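You operate a simulated robot arm through the tools that you are given. There is no shell and no other tool. Be economical: measure what you need, move in short steps, check, and stop when the job is done.

You are at the controls of a simulated robot arm. One attempt, no reset.

Task
Put two of the gas struts from the strap bench top on the white job card.
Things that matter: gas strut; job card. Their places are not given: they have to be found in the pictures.

The check looks at the end state, three seconds after you hand in, the way a careful person would. Anything else that was tipped, shoved, dropped, spilled or broken makes it a failure.

Robot
A 7-joint arm with a two-finger parallel gripper, fixed in place. Base frame: the origin is at the foot of the arm, x ahead of it, y to its left, z up; the work surface is at about z = 0. Readings come in m, rad, newtons and seconds.
With the tool pointing down near the work surface it reaches from about 0.24 to 0.62 m from the base axis. Its first joint turns from -1.152 to 1.152 rad. Payload 2.6 kg.
The tool frame sits at the grasp point between the pads (the TCP): z along the fingers, y along the line on which they close. The tips reach 0.03 m beyond it. The gripper opens to 0.094 m. The fingers are 0.028 m wide and 0.01 m thick; the gripper's body (0.05 by 0.096 m) begins 0.055 m behind the TCP.
Orientation is that of the tool frame in the base frame, as [roll, pitch, yaw] about the fixed x, y, z axes, in that order (R = Rz(yaw) Ry(pitch) Rx(roll)). With the fingers straight down and closing along the base's y, the tool's x points along the base's -x, its y along +y and its z along -z.

Tools
- The arm moves only by the tool move_arm. Its arguments are lists of equal length, an entry for each row: "slide": the shift along the tool's x, y, z in m, a list of three; "twist": the turn about the tool's z in rad. In form: {"slide": [[x, y, z], ...], "twist": [twist, ...]}. A call has 1 to 20 rows; each row is the pose to reach, as a shift and turn from the pose commanded when the call began, along the tool's axes at that moment. "hand" is the gripper command, from -1 (shut) to 1 (fully open), values between in proportion, set as the call begins (left out, the last holds). Each row takes 0.2 s and may step no farther than 0.05 m and 0.15 rad from the row before; otherwise, or with a gripper value out of range, the whole call is refused. Where a pose cannot be reached the arm comes as near as it can. A force on the tool above 40 N (or 10 N above the force at the start of the call, whichever is more), or a blocked arm, ends the call early, and 0.2 s more pass. The fingers move at their own pace (about 0.072 m/s each) and stop on an object; they squeeze with about 34 N. The grip force told is the motor's: it shows also when the fingers shut on nothing. Time passes only in rows, and 0.2 s behind the last, so rows that repeat a pose let the fingers close. It gives the time, the measured TCP pose, the force on the tool (base axes), the opening and the grip force at its end, in the units of the frame above (readings bear some noise), and new pictures: "show" is both (left out), scene, wrist or none.
- Cameras (640 x 400 px; columns grow to the right, rows downward): "scene" is fixed at [0.0219, 0.417, 0.5705]; the picture's right is [-0.89, -0.46, 0.00], its down [-0.23, 0.45, -0.86] and it looks along [0.40, -0.77, -0.51] (base axes); focal length 365 px, centre (320, 200). "wrist" rides on the gripper at [-0.037, 0, -0.058] in the tool frame; the picture's right is [0.00, -1.00, 0.00], its down [0.97, 0.00, -0.24] and it looks along [0.24, 0.00, 0.97] (tool axes); focal length 218 px, centre (320, 200).
- point_at(camera, pixels): for up to 12 pixels [column, row] of the newest picture of that camera ("zoom" is the newest enlarged one), the place [x, y, z] in the base frame of the surface seen there, good to about 0.003 m. It takes no simulated time.
- enlarge(camera, box): a new picture of the part [left, top, right, bottom] of that camera's present view, enlarged. It takes no simulated time.
- job_done(): hands the job in; it is judged then, once.

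Work in short steps. Measure before you move; look again where a grasp or a placing could have gone wrong, and mend it. You have 60 turns and 120 pictures in all, those below and enlarged ones among them. Open the gripper and draw the arm clear of the work before you hand the job in, unless the task says otherwise; then end with one line.

The tools are called by a JSON object that holds its "name" and its "arguments". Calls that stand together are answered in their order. move_arm: Moves the arm, as the interface text tells. Its arguments: {"type":"object","properties":{"slide":{"type":"array"},"twist":{"type":"array"},"hand":{"type":"number"},"show":{"type":"string","enum":["both","scene","wrist","none"]}},"required":["slide","twist"]} The other tools are called the same way: point_at (camera, pixels) gives the place of the surface under pixels of a picture; enlarge (camera, box) takes an enlarged picture of a part of a camera's view; job_done () hands the job in.

At the start:

```text
time_s: 0.0
tcp_pos: [0.4165, -0.092, 0.3256]
orientation: [3.142, -0.001, 3.14]
force: [0.2, 0.5, -0.2]
width: 0.094
grip_force: 0.1
```

scene: 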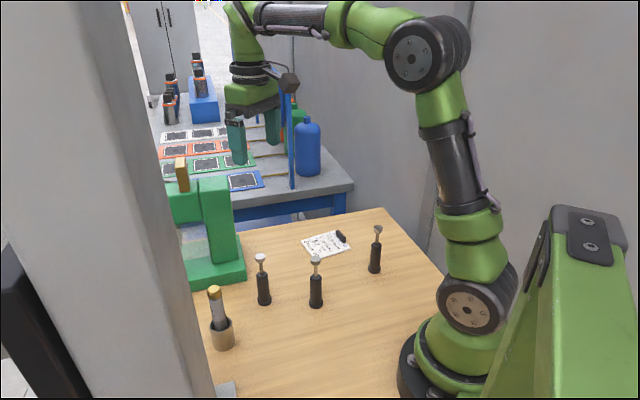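
wrist: 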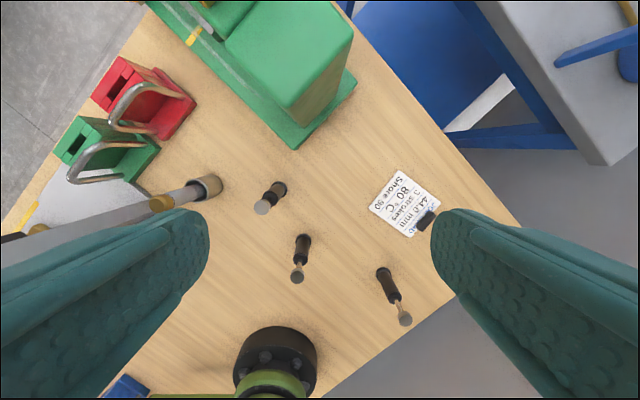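

The pictures show three upright struts (scene about (263,280), (316,282), (376,250)) and a card at (326,244). I enlarge both views to see details and measure.

{"name": "enlarge", "arguments": {"camera": "scene", "box": [190, 210, 430, 360]}}

{"name": "enlarge", "arguments": {"camera": "wrist", "box": [200, 140, 480, 340]}}

{"name": "point_at", "arguments": {"camera": "scene", "pixels": [[261, 257], [264, 301], [264, 280], [315, 259], [316, 304], [316, 285], [378, 229], [375, 270], [376, 252], [303, 241], [330, 257], [350, 248]]}}

{"name": "point_at", "arguments": {"camera": "wrist", "pixels": [[401, 170], [440, 197], [410, 236], [369, 208], [426, 221], [262, 208], [297, 277], [405, 319], [279, 188], [303, 240], [383, 272], [400, 205]]}}

```text
2.67 times, centred on (310, 285) of scene
```

zoom: 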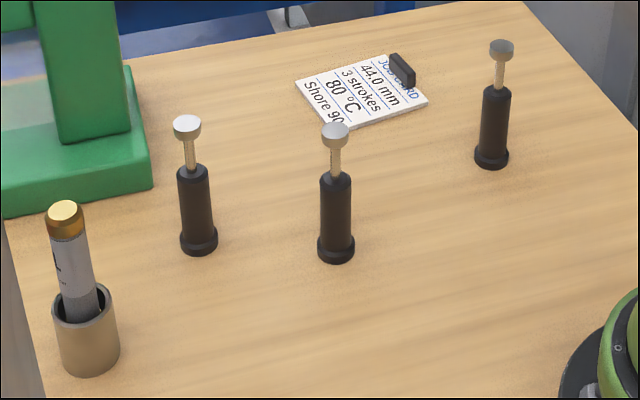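

```text
2.00 times, centred on (340, 240) of wrist
```

zoom: 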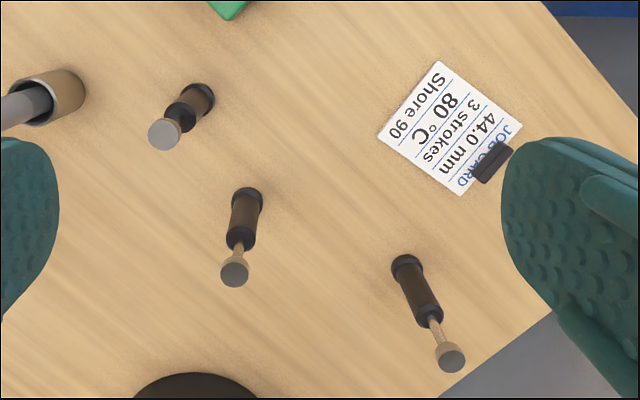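

```text
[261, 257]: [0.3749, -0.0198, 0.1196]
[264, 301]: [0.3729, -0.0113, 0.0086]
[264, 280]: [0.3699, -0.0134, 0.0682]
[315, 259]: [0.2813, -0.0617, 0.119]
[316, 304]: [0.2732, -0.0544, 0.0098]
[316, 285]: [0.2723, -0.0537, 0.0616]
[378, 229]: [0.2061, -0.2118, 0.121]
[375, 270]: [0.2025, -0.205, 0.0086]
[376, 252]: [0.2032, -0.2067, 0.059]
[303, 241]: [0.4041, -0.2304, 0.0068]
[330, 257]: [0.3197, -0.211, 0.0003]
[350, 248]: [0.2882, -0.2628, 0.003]
```

```text
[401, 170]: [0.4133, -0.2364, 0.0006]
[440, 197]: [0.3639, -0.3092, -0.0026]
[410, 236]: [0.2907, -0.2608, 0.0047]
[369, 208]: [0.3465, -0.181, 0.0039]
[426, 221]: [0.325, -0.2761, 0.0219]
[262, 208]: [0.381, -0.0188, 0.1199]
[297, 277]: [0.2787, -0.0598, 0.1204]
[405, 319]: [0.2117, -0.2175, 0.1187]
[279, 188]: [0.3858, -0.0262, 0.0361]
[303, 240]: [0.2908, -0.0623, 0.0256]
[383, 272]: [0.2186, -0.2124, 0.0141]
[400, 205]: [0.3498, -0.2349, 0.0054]
```

B's axis is near (0.279,-0.062) and C's near (0.209,-0.215), with tops at z≈0.12. The card centre is near (0.352,-0.247), with the clip at (0.325,-0.276). I move above B at z 0.22.

{"name": "move_arm", "arguments": {"slide": [[0.028, 0.006, 0.021], [0.056, 0.012, 0.042], [0.083, 0.018, 0.063], [0.11, 0.024, 0.084], [0.1375, 0.03, 0.105], [0.1375, 0.03, 0.105]], "twist": [0, 0, 0, 0, 0, 0], "hand": 1}}

```text
time_s: 1.4
tcp_pos: [0.278, -0.0618, 0.2203]
orientation: [3.14, 0.002, -3.141]
force: [0.6, -0.5, -0.3]
width: 0.0939
grip_force: 0.0
```

scene: 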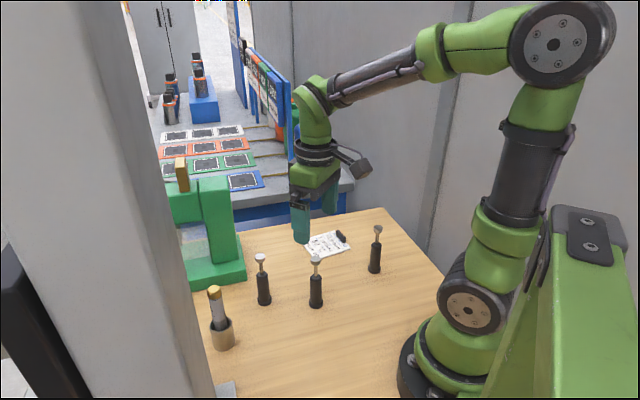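
wrist: 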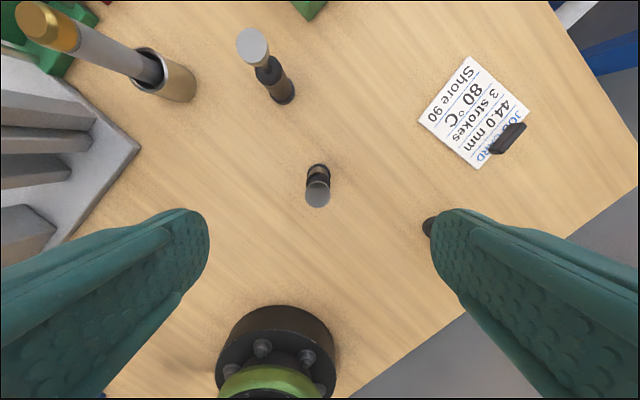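

I'm above B, whose head is at wrist (317,194). I measure it, C, and the card again from this closer view.

{"name": "point_at", "arguments": {"camera": "wrist", "pixels": [[317, 194], [317, 170], [466, 57], [528, 110], [479, 168], [420, 118], [508, 135], [492, 146], [522, 128], [510, 143], [472, 112]]}}

{"name": "enlarge", "arguments": {"camera": "wrist", "box": [240, 140, 400, 240]}}

```text
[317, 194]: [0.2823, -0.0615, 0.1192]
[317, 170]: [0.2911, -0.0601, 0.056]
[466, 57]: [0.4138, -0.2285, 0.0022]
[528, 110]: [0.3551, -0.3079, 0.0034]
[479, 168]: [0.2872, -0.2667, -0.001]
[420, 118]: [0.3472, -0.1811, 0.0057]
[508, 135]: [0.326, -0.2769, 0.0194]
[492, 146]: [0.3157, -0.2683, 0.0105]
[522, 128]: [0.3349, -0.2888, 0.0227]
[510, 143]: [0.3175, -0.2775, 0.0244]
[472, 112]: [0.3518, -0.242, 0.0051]
```

```text
4.00 times, centred on (320, 190) of wrist
```

zoom: 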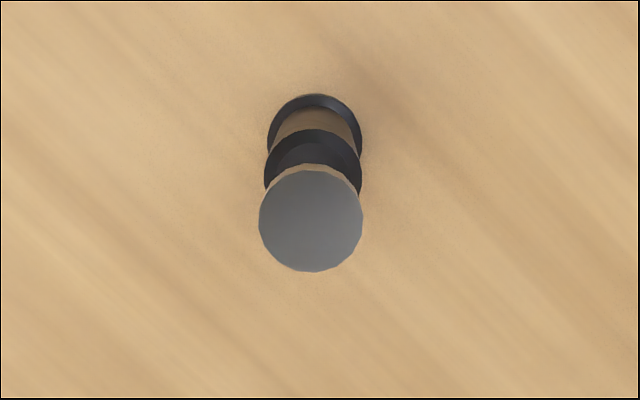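

B's axis is at about (0.281,-0.062) and the card centre at (0.351,-0.246). I go straight down to TCP z 0.073, gripper open, so the palm stays above the head.

{"name": "move_arm", "arguments": {"slide": [[-0.003, 0, 0.03], [-0.003, 0, 0.06], [-0.003, 0, 0.09], [-0.003, 0, 0.115], [-0.003, 0, 0.135], [-0.003, 0, 0.147], [-0.003, 0, 0.147]], "twist": [0, 0, 0, 0, 0, 0, 0], "hand": 1}}

```text
time_s: 3.0
tcp_pos: [0.2815, -0.0611, 0.0747]
orientation: [3.14, 0.0, 3.141]
force: [0.7, -0.4, -0.1]
width: 0.0938
grip_force: 0.1
```

scene: 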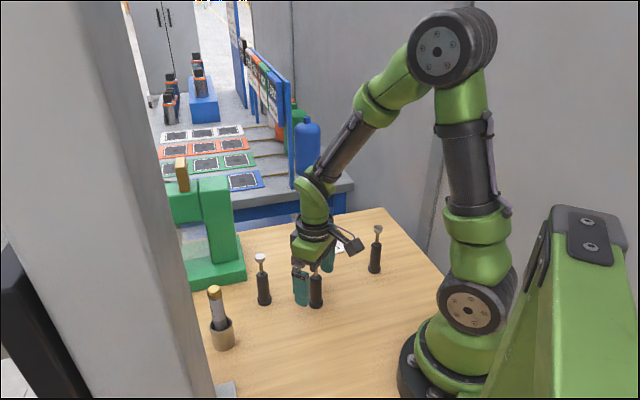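
wrist: 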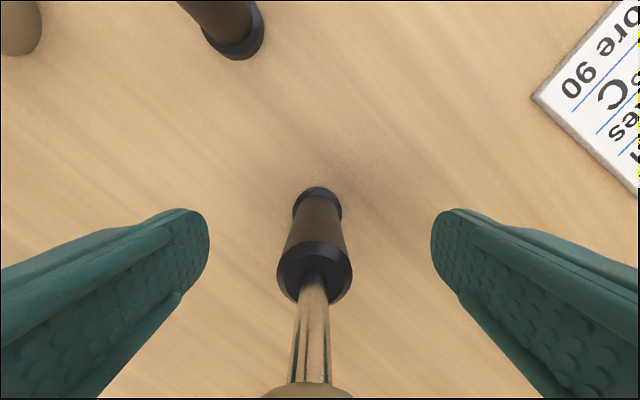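

B stands centred between the open fingers at wrist (318,250), and no contact is felt. I close the gripper here.

{"name": "move_arm", "arguments": {"slide": [[0, 0, 0], [0, 0, 0], [0, 0, 0], [0, 0, 0], [0, 0, 0]], "twist": [0, 0, 0, 0, 0], "hand": -1, "show": "wrist"}}

```text
time_s: 4.2
tcp_pos: [0.2827, -0.0626, 0.0752]
orientation: [-3.141, -0.001, -3.141]
force: [0.0, 1.4, -0.4]
width: 0.0233
grip_force: 33.9
```

wrist: 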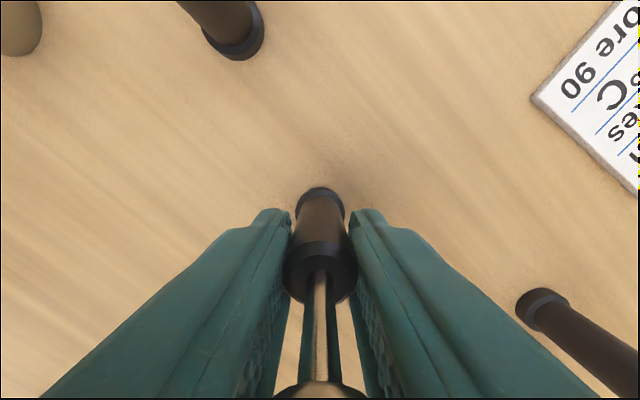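

The grip holds (width 0.0233, 34 N). I lift 0.13 m and carry it to above the first spot on the card, about (0.326,-0.239).

{"name": "move_arm", "arguments": {"slide": [[0, 0, -0.02], [0, 0, -0.05], [0, 0, -0.085], [0, 0, -0.115], [0, 0, -0.13], [-0.009, -0.035, -0.13], [-0.018, -0.07, -0.13], [-0.027, -0.105, -0.13], [-0.036, -0.14, -0.13], [-0.045, -0.165, -0.13], [-0.045, -0.177, -0.13], [-0.045, -0.177, -0.13]], "twist": [0, 0, 0, 0, 0, 0, 0, 0, 0, 0, 0, 0]}}

```text
time_s: 6.8
tcp_pos: [0.3287, -0.2393, 0.2044]
orientation: [3.141, 0.001, -3.141]
force: [-0.7, -0.1, -2.0]
width: 0.0234
grip_force: 33.6
```

scene: 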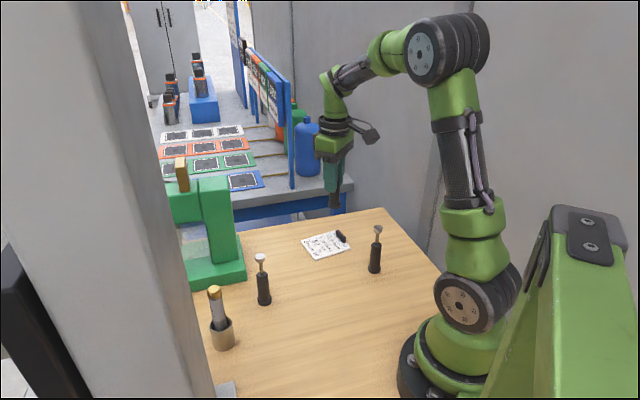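
wrist: 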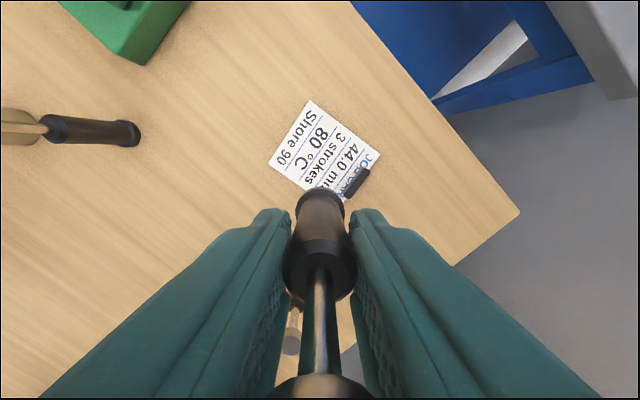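

The strut is held over the card, measured at (0.3287,-0.2393). I re-measure the card's visible corners and the clip from here.

{"name": "point_at", "arguments": {"camera": "wrist", "pixels": [[309, 102], [379, 154], [268, 165], [357, 182], [346, 192], [365, 170], [322, 145]]}}

```text
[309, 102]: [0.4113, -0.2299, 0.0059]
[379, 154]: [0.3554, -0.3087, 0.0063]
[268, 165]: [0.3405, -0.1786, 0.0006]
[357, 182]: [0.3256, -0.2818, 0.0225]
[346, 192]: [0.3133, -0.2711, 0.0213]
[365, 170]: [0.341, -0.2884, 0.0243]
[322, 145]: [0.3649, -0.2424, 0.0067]
```

The card centre is about (0.348,-0.244). I trim the target by (-0.003,+0.003), which stays clear of the clip, and lower to just above the card.

{"name": "move_arm", "arguments": {"slide": [[0.003, 0.003, 0.02], [0.003, 0.003, 0.05], [0.003, 0.003, 0.08], [0.003, 0.003, 0.105], [0.003, 0.003, 0.115], [0.003, 0.003, 0.12], [0.003, 0.003, 0.12]], "twist": [0, 0, 0, 0, 0, 0, 0]}}

{"name": "enlarge", "arguments": {"camera": "scene", "box": [270, 200, 390, 275]}}

```text
time_s: 8.4
tcp_pos: [0.3263, -0.2363, 0.0839]
orientation: [3.14, 0.001, 3.141]
force: [0.6, -0.5, -1.3]
width: 0.0236
grip_force: 34.2
```

scene: 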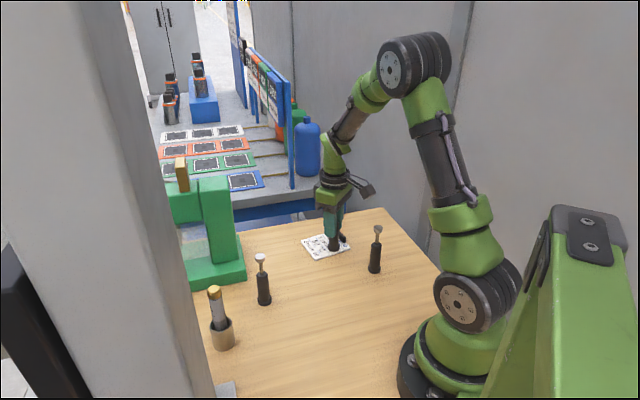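
wrist: 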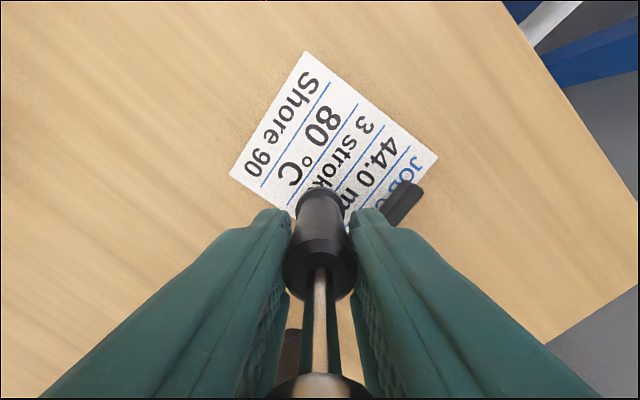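

```text
5.33 times, centred on (330, 238) of scene
```

zoom: 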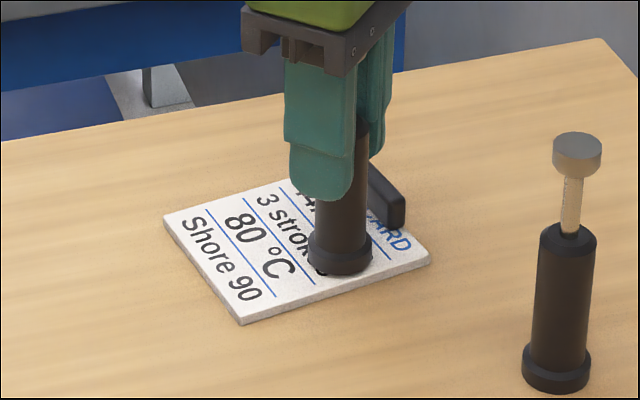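

The strut is upright just over the card and clear of the clip, with force still about weight only. I lower in 1 mm steps until I see contact.

{"name": "move_arm", "arguments": {"slide": [[0, 0, 0.001], [0, 0, 0.002], [0, 0, 0.003], [0, 0, 0.003]], "twist": [0, 0, 0, 0], "show": "none"}}

```text
time_s: 9.4
tcp_pos: [0.3251, -0.235, 0.0822]
orientation: [3.139, 0.0, 3.141]
force: [0.4, 0.0, -1.0]
width: 0.0234
grip_force: 34.4
```

The force is still about -1 N, so there is no contact yet. I lower a bit more.

{"name": "move_arm", "arguments": {"slide": [[0, 0, 0.001], [0, 0, 0.002], [0, 0, 0.002]], "twist": [0, 0, 0], "show": "none"}}

{"name": "enlarge", "arguments": {"camera": "scene", "box": [300, 220, 364, 260]}}

```text
time_s: 10.2
tcp_pos: [0.3243, -0.2365, 0.0798]
orientation: [-3.14, 0.004, -3.141]
force: [-2.9, 2.1, 24.5]
width: 0.0232
grip_force: 33.6
```

```text
10.00 times, centred on (332, 240) of scene
```

zoom: 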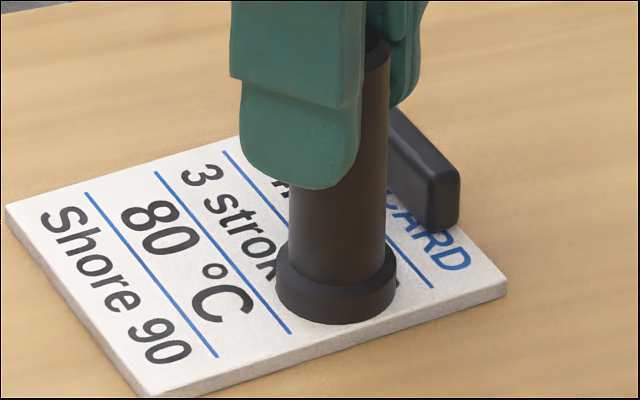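

Contact is made at 24 N with the base flat on the card. I ease back 0.8 mm and then open the gripper partly.

{"name": "move_arm", "arguments": {"slide": [[0, 0, -0.0005], [0, 0, -0.0008]], "twist": [0, 0], "show": "none"}}

{"name": "move_arm", "arguments": {"slide": [[0, 0, 0], [0, 0, 0], [0, 0, 0], [0, 0, 0]], "twist": [0, 0, 0, 0], "hand": 0.5, "show": "wrist"}}

```text
time_s: 10.8
tcp_pos: [0.325, -0.2364, 0.0806]
orientation: [-3.14, 0.002, -3.141]
force: [5.0, -3.6, 15.8]
width: 0.0233
grip_force: 34.5
```

```text
time_s: 11.8
tcp_pos: [0.325, -0.2348, 0.081]
orientation: [3.139, 0.002, -3.141]
force: [0.0, -0.1, -0.3]
width: 0.0706
grip_force: 0.1
```

wrist: 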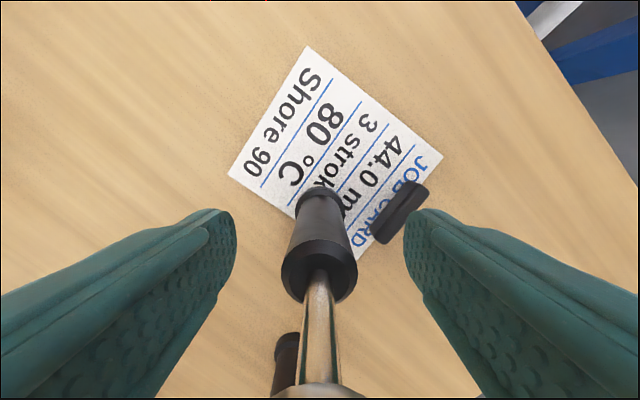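

The strut stands free between the fingers. I rise 0.14 m and move to above C at (0.209,-0.214).

{"name": "move_arm", "arguments": {"slide": [[0, 0, -0.02], [0, 0, -0.05], [0, 0, -0.085], [0, 0, -0.12], [0, 0, -0.14], [0.03, 0.005, -0.14], [0.06, 0.011, -0.14], [0.09, 0.016, -0.14], [0.116, 0.021, -0.14], [0.116, 0.021, -0.14]], "twist": [0, 0, 0, 0, 0, 0, 0, 0, 0, 0], "hand": 1}}

```text
time_s: 14.0
tcp_pos: [0.2064, -0.2149, 0.2205]
orientation: [-3.141, -0.001, -3.141]
force: [0.2, 0.3, -0.9]
width: 0.094
grip_force: 0.0
```

scene: 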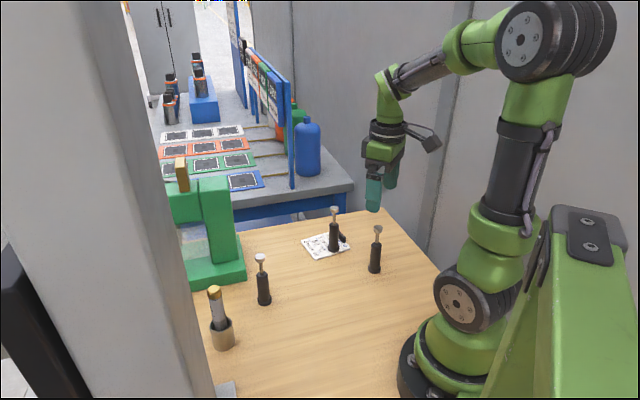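
wrist: 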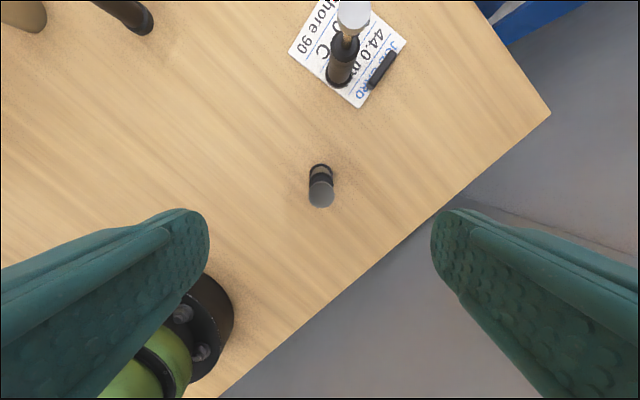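

C's head is at wrist (321,193). I measure it before descending.

{"name": "point_at", "arguments": {"camera": "wrist", "pixels": [[321, 194], [321, 171]]}}

```text
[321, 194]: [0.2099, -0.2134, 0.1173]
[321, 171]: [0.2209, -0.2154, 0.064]
```

C's axis is at about (0.209,-0.2145). I shift +0.002 in x and descend to z 0.074.

{"name": "move_arm", "arguments": {"slide": [[-0.002, 0, 0.03], [-0.002, 0, 0.06], [-0.002, 0, 0.09], [-0.002, 0, 0.115], [-0.002, 0, 0.135], [-0.002, 0, 0.1465], [-0.002, 0, 0.1465]], "twist": [0, 0, 0, 0, 0, 0, 0], "hand": 1}}

```text
time_s: 15.6
tcp_pos: [0.2107, -0.2135, 0.0743]
orientation: [3.141, 0.001, 3.141]
force: [0.2, -0.3, 0.0]
width: 0.0942
grip_force: 0.1
```

scene: 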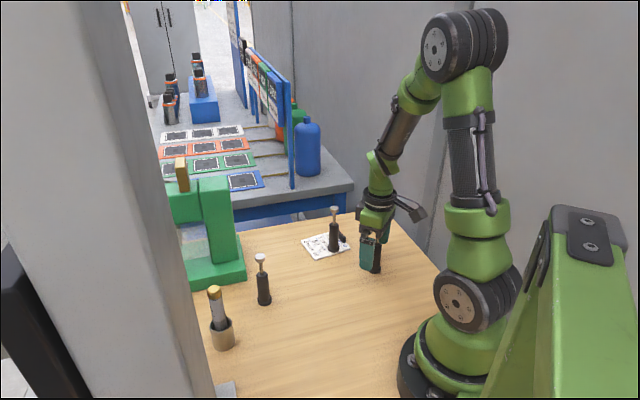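
wrist: 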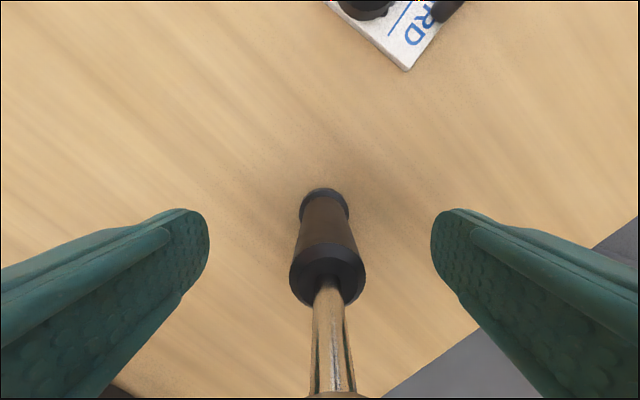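

C sits a little right of centre at wrist (327,250), about 2.5 mm toward -y. I shift and then close.

{"name": "move_arm", "arguments": {"slide": [[0, -0.0025, 0], [0, -0.0025, 0], [0, -0.0025, 0], [0, -0.0025, 0], [0, -0.0025, 0]], "twist": [0, 0, 0, 0, 0], "hand": -1, "show": "wrist"}}

```text
time_s: 16.8
tcp_pos: [0.2109, -0.2167, 0.0743]
orientation: [3.138, 0.001, 3.141]
force: [0.6, 1.0, 0.3]
width: 0.0232
grip_force: 34.1
```

wrist: 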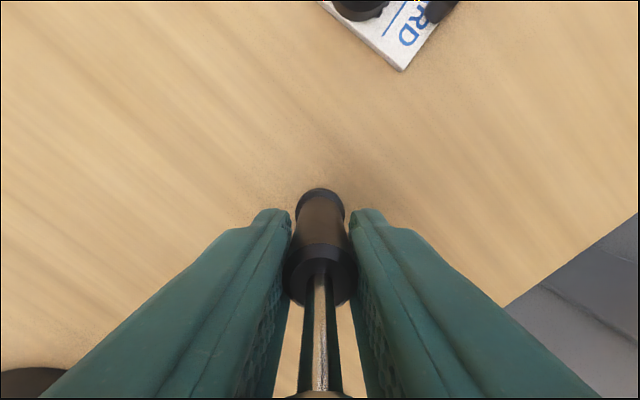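

C is held (0.0232, 34 N). I lift 0.17 m so it clears the first strut by about 45 mm, then carry it to above (0.373,-0.240).

{"name": "move_arm", "arguments": {"slide": [[0, 0, -0.02], [0, 0, -0.05], [0, 0, -0.085], [0, 0, -0.12], [0, 0, -0.15], [0, 0, -0.17], [-0.03, -0.005, -0.17], [-0.065, -0.01, -0.17], [-0.1, -0.015, -0.17], [-0.135, -0.02, -0.17], [-0.155, -0.023, -0.17], [-0.162, -0.023, -0.17], [-0.162, -0.023, -0.17], [-0.162, -0.023, -0.17]], "twist": [0, 0, 0, 0, 0, 0, 0, 0, 0, 0, 0, 0, 0, 0]}}

```text
time_s: 19.8
tcp_pos: [0.3729, -0.239, 0.2445]
orientation: [3.141, 0.001, 3.141]
force: [-0.1, 0.4, -2.4]
width: 0.0233
grip_force: 34.0
```

scene: 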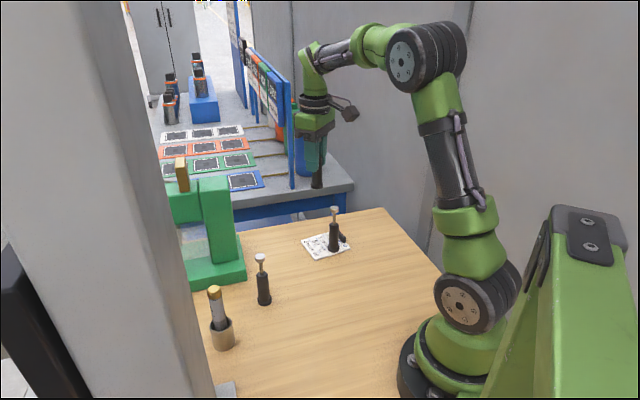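
wrist: 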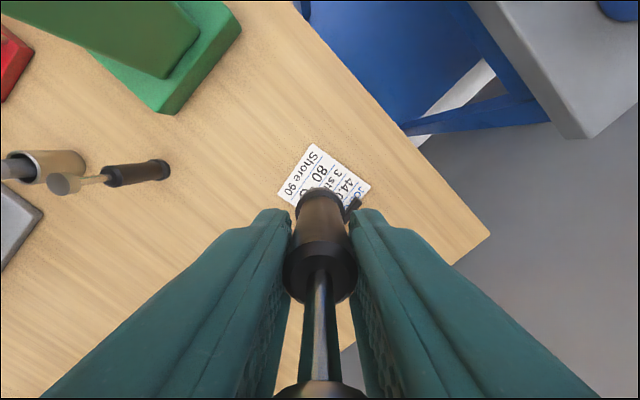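

The pose is right: (0.373,-0.239) over the card. I lower to just above contact at z≈0.085.

{"name": "move_arm", "arguments": {"slide": [[0, 0, 0.03], [0, 0, 0.06], [0, 0, 0.09], [0, 0, 0.12], [0, 0, 0.14], [0, 0, 0.152], [0, 0, 0.16], [0, 0, 0.16]], "twist": [0, 0, 0, 0, 0, 0, 0, 0]}}

{"name": "enlarge", "arguments": {"camera": "scene", "box": [280, 195, 376, 255]}}

```text
time_s: 21.6
tcp_pos: [0.3714, -0.2393, 0.0817]
orientation: [3.141, -0.001, -3.141]
force: [-0.1, -0.4, 0.2]
width: 0.0229
grip_force: 34.3
```

scene: 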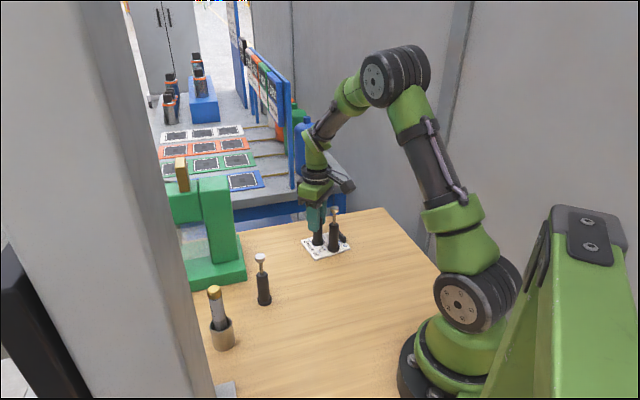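
wrist: 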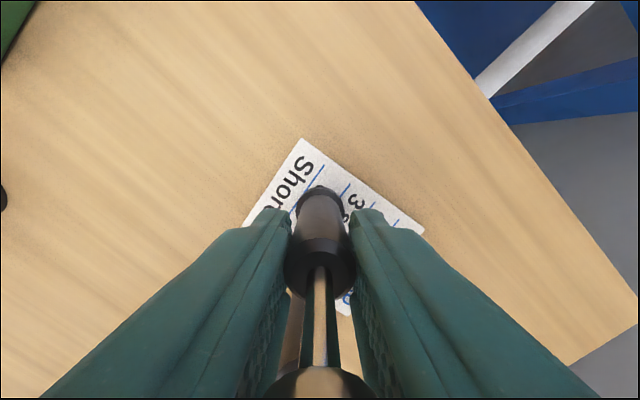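

```text
6.67 times, centred on (328, 225) of scene
```

zoom: 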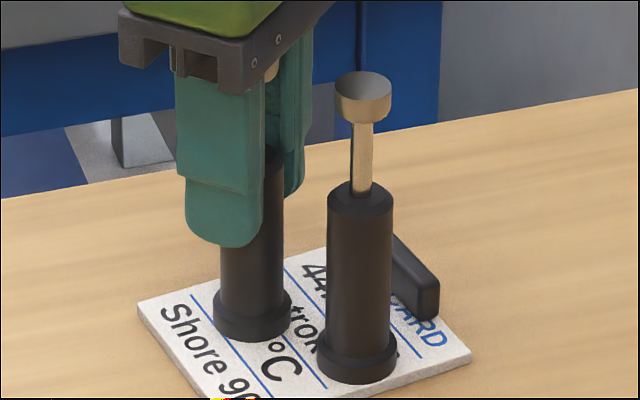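

The second strut is nearly touching the card beside the first, with a good gap. I lower 1 to 2 mm to feel contact.

{"name": "move_arm", "arguments": {"slide": [[0, 0, 0.0007], [0, 0, 0.0014], [0, 0, 0.0014]], "twist": [0, 0, 0], "show": "none"}}

```text
time_s: 22.4
tcp_pos: [0.3723, -0.2404, 0.0823]
orientation: [-3.141, 0.003, 3.141]
force: [-3.2, -0.2, 7.0]
width: 0.0229
grip_force: 34.2
```

Contact is light at 7 N, so the strut is seated. I open partly to release it.

{"name": "move_arm", "arguments": {"slide": [[0, 0, 0], [0, 0, 0], [0, 0, 0], [0, 0, 0]], "twist": [0, 0, 0, 0], "hand": 0.5, "show": "wrist"}}

```text
time_s: 23.4
tcp_pos: [0.3715, -0.2404, 0.0808]
orientation: [3.142, 0.0, -3.141]
force: [0.5, -0.2, 0.5]
width: 0.0706
grip_force: 0.2
```

wrist: 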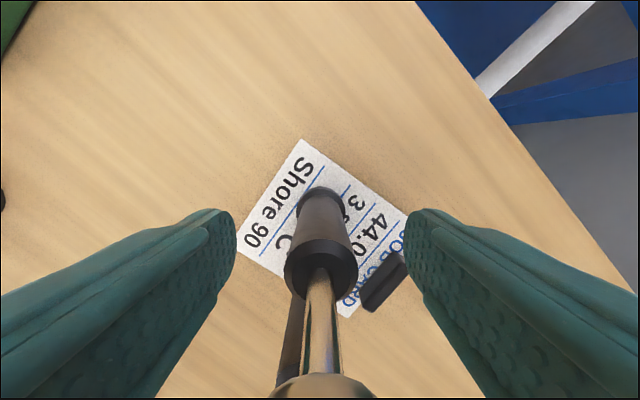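

The strut stands free. I rise straight up and well clear.

{"name": "move_arm", "arguments": {"slide": [[0, 0, -0.02], [0, 0, -0.05], [0, 0, -0.085], [0, 0, -0.12], [0, 0, -0.16], [0, 0, -0.2], [0, 0, -0.23], [0, 0.04, -0.24], [0, 0.08, -0.24], [0, 0.08, -0.24]], "twist": [0, 0, 0, 0, 0, 0, 0, 0, 0, 0]}}

{"name": "enlarge", "arguments": {"camera": "scene", "box": [280, 195, 376, 255]}}

```text
time_s: 25.6
tcp_pos: [0.3716, -0.161, 0.3234]
orientation: [3.139, 0.001, 3.141]
force: [-0.3, 0.4, 0.3]
width: 0.0706
grip_force: 0.1
```

scene: 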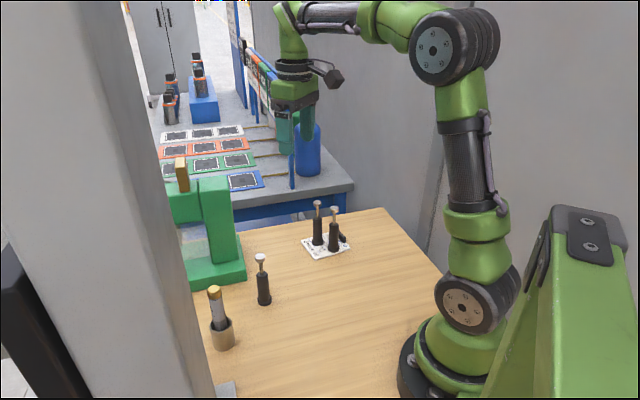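
wrist: 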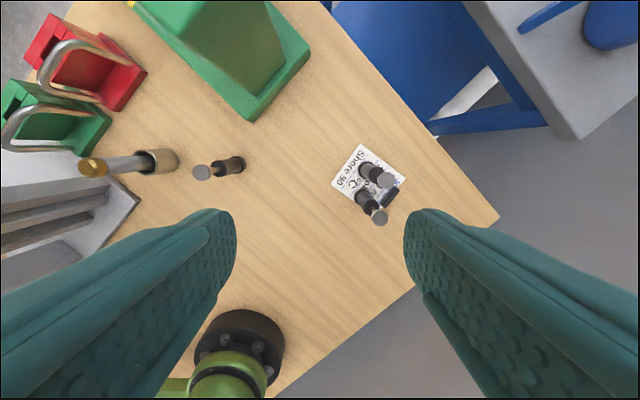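

```text
6.67 times, centred on (328, 225) of scene
```

zoom: 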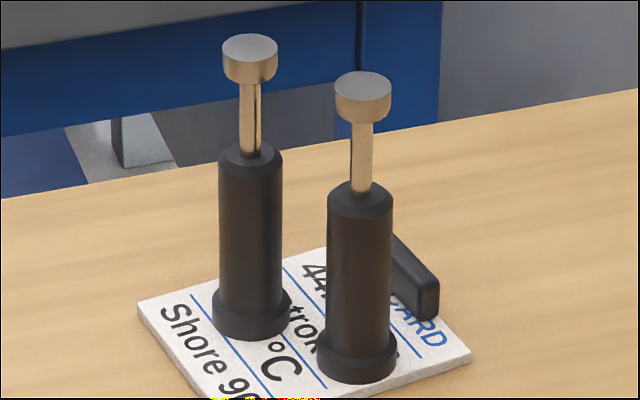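

Both struts stand upright on the card, the third is untouched, and the arm is clear with the gripper open. I hand in.

{"name": "job_done", "arguments": {}}

```text
The job is handed in.
```

Two gas struts now stand upright on the white job card; in the last pictures the third strut and everything else were where they started, and the job is handed in.
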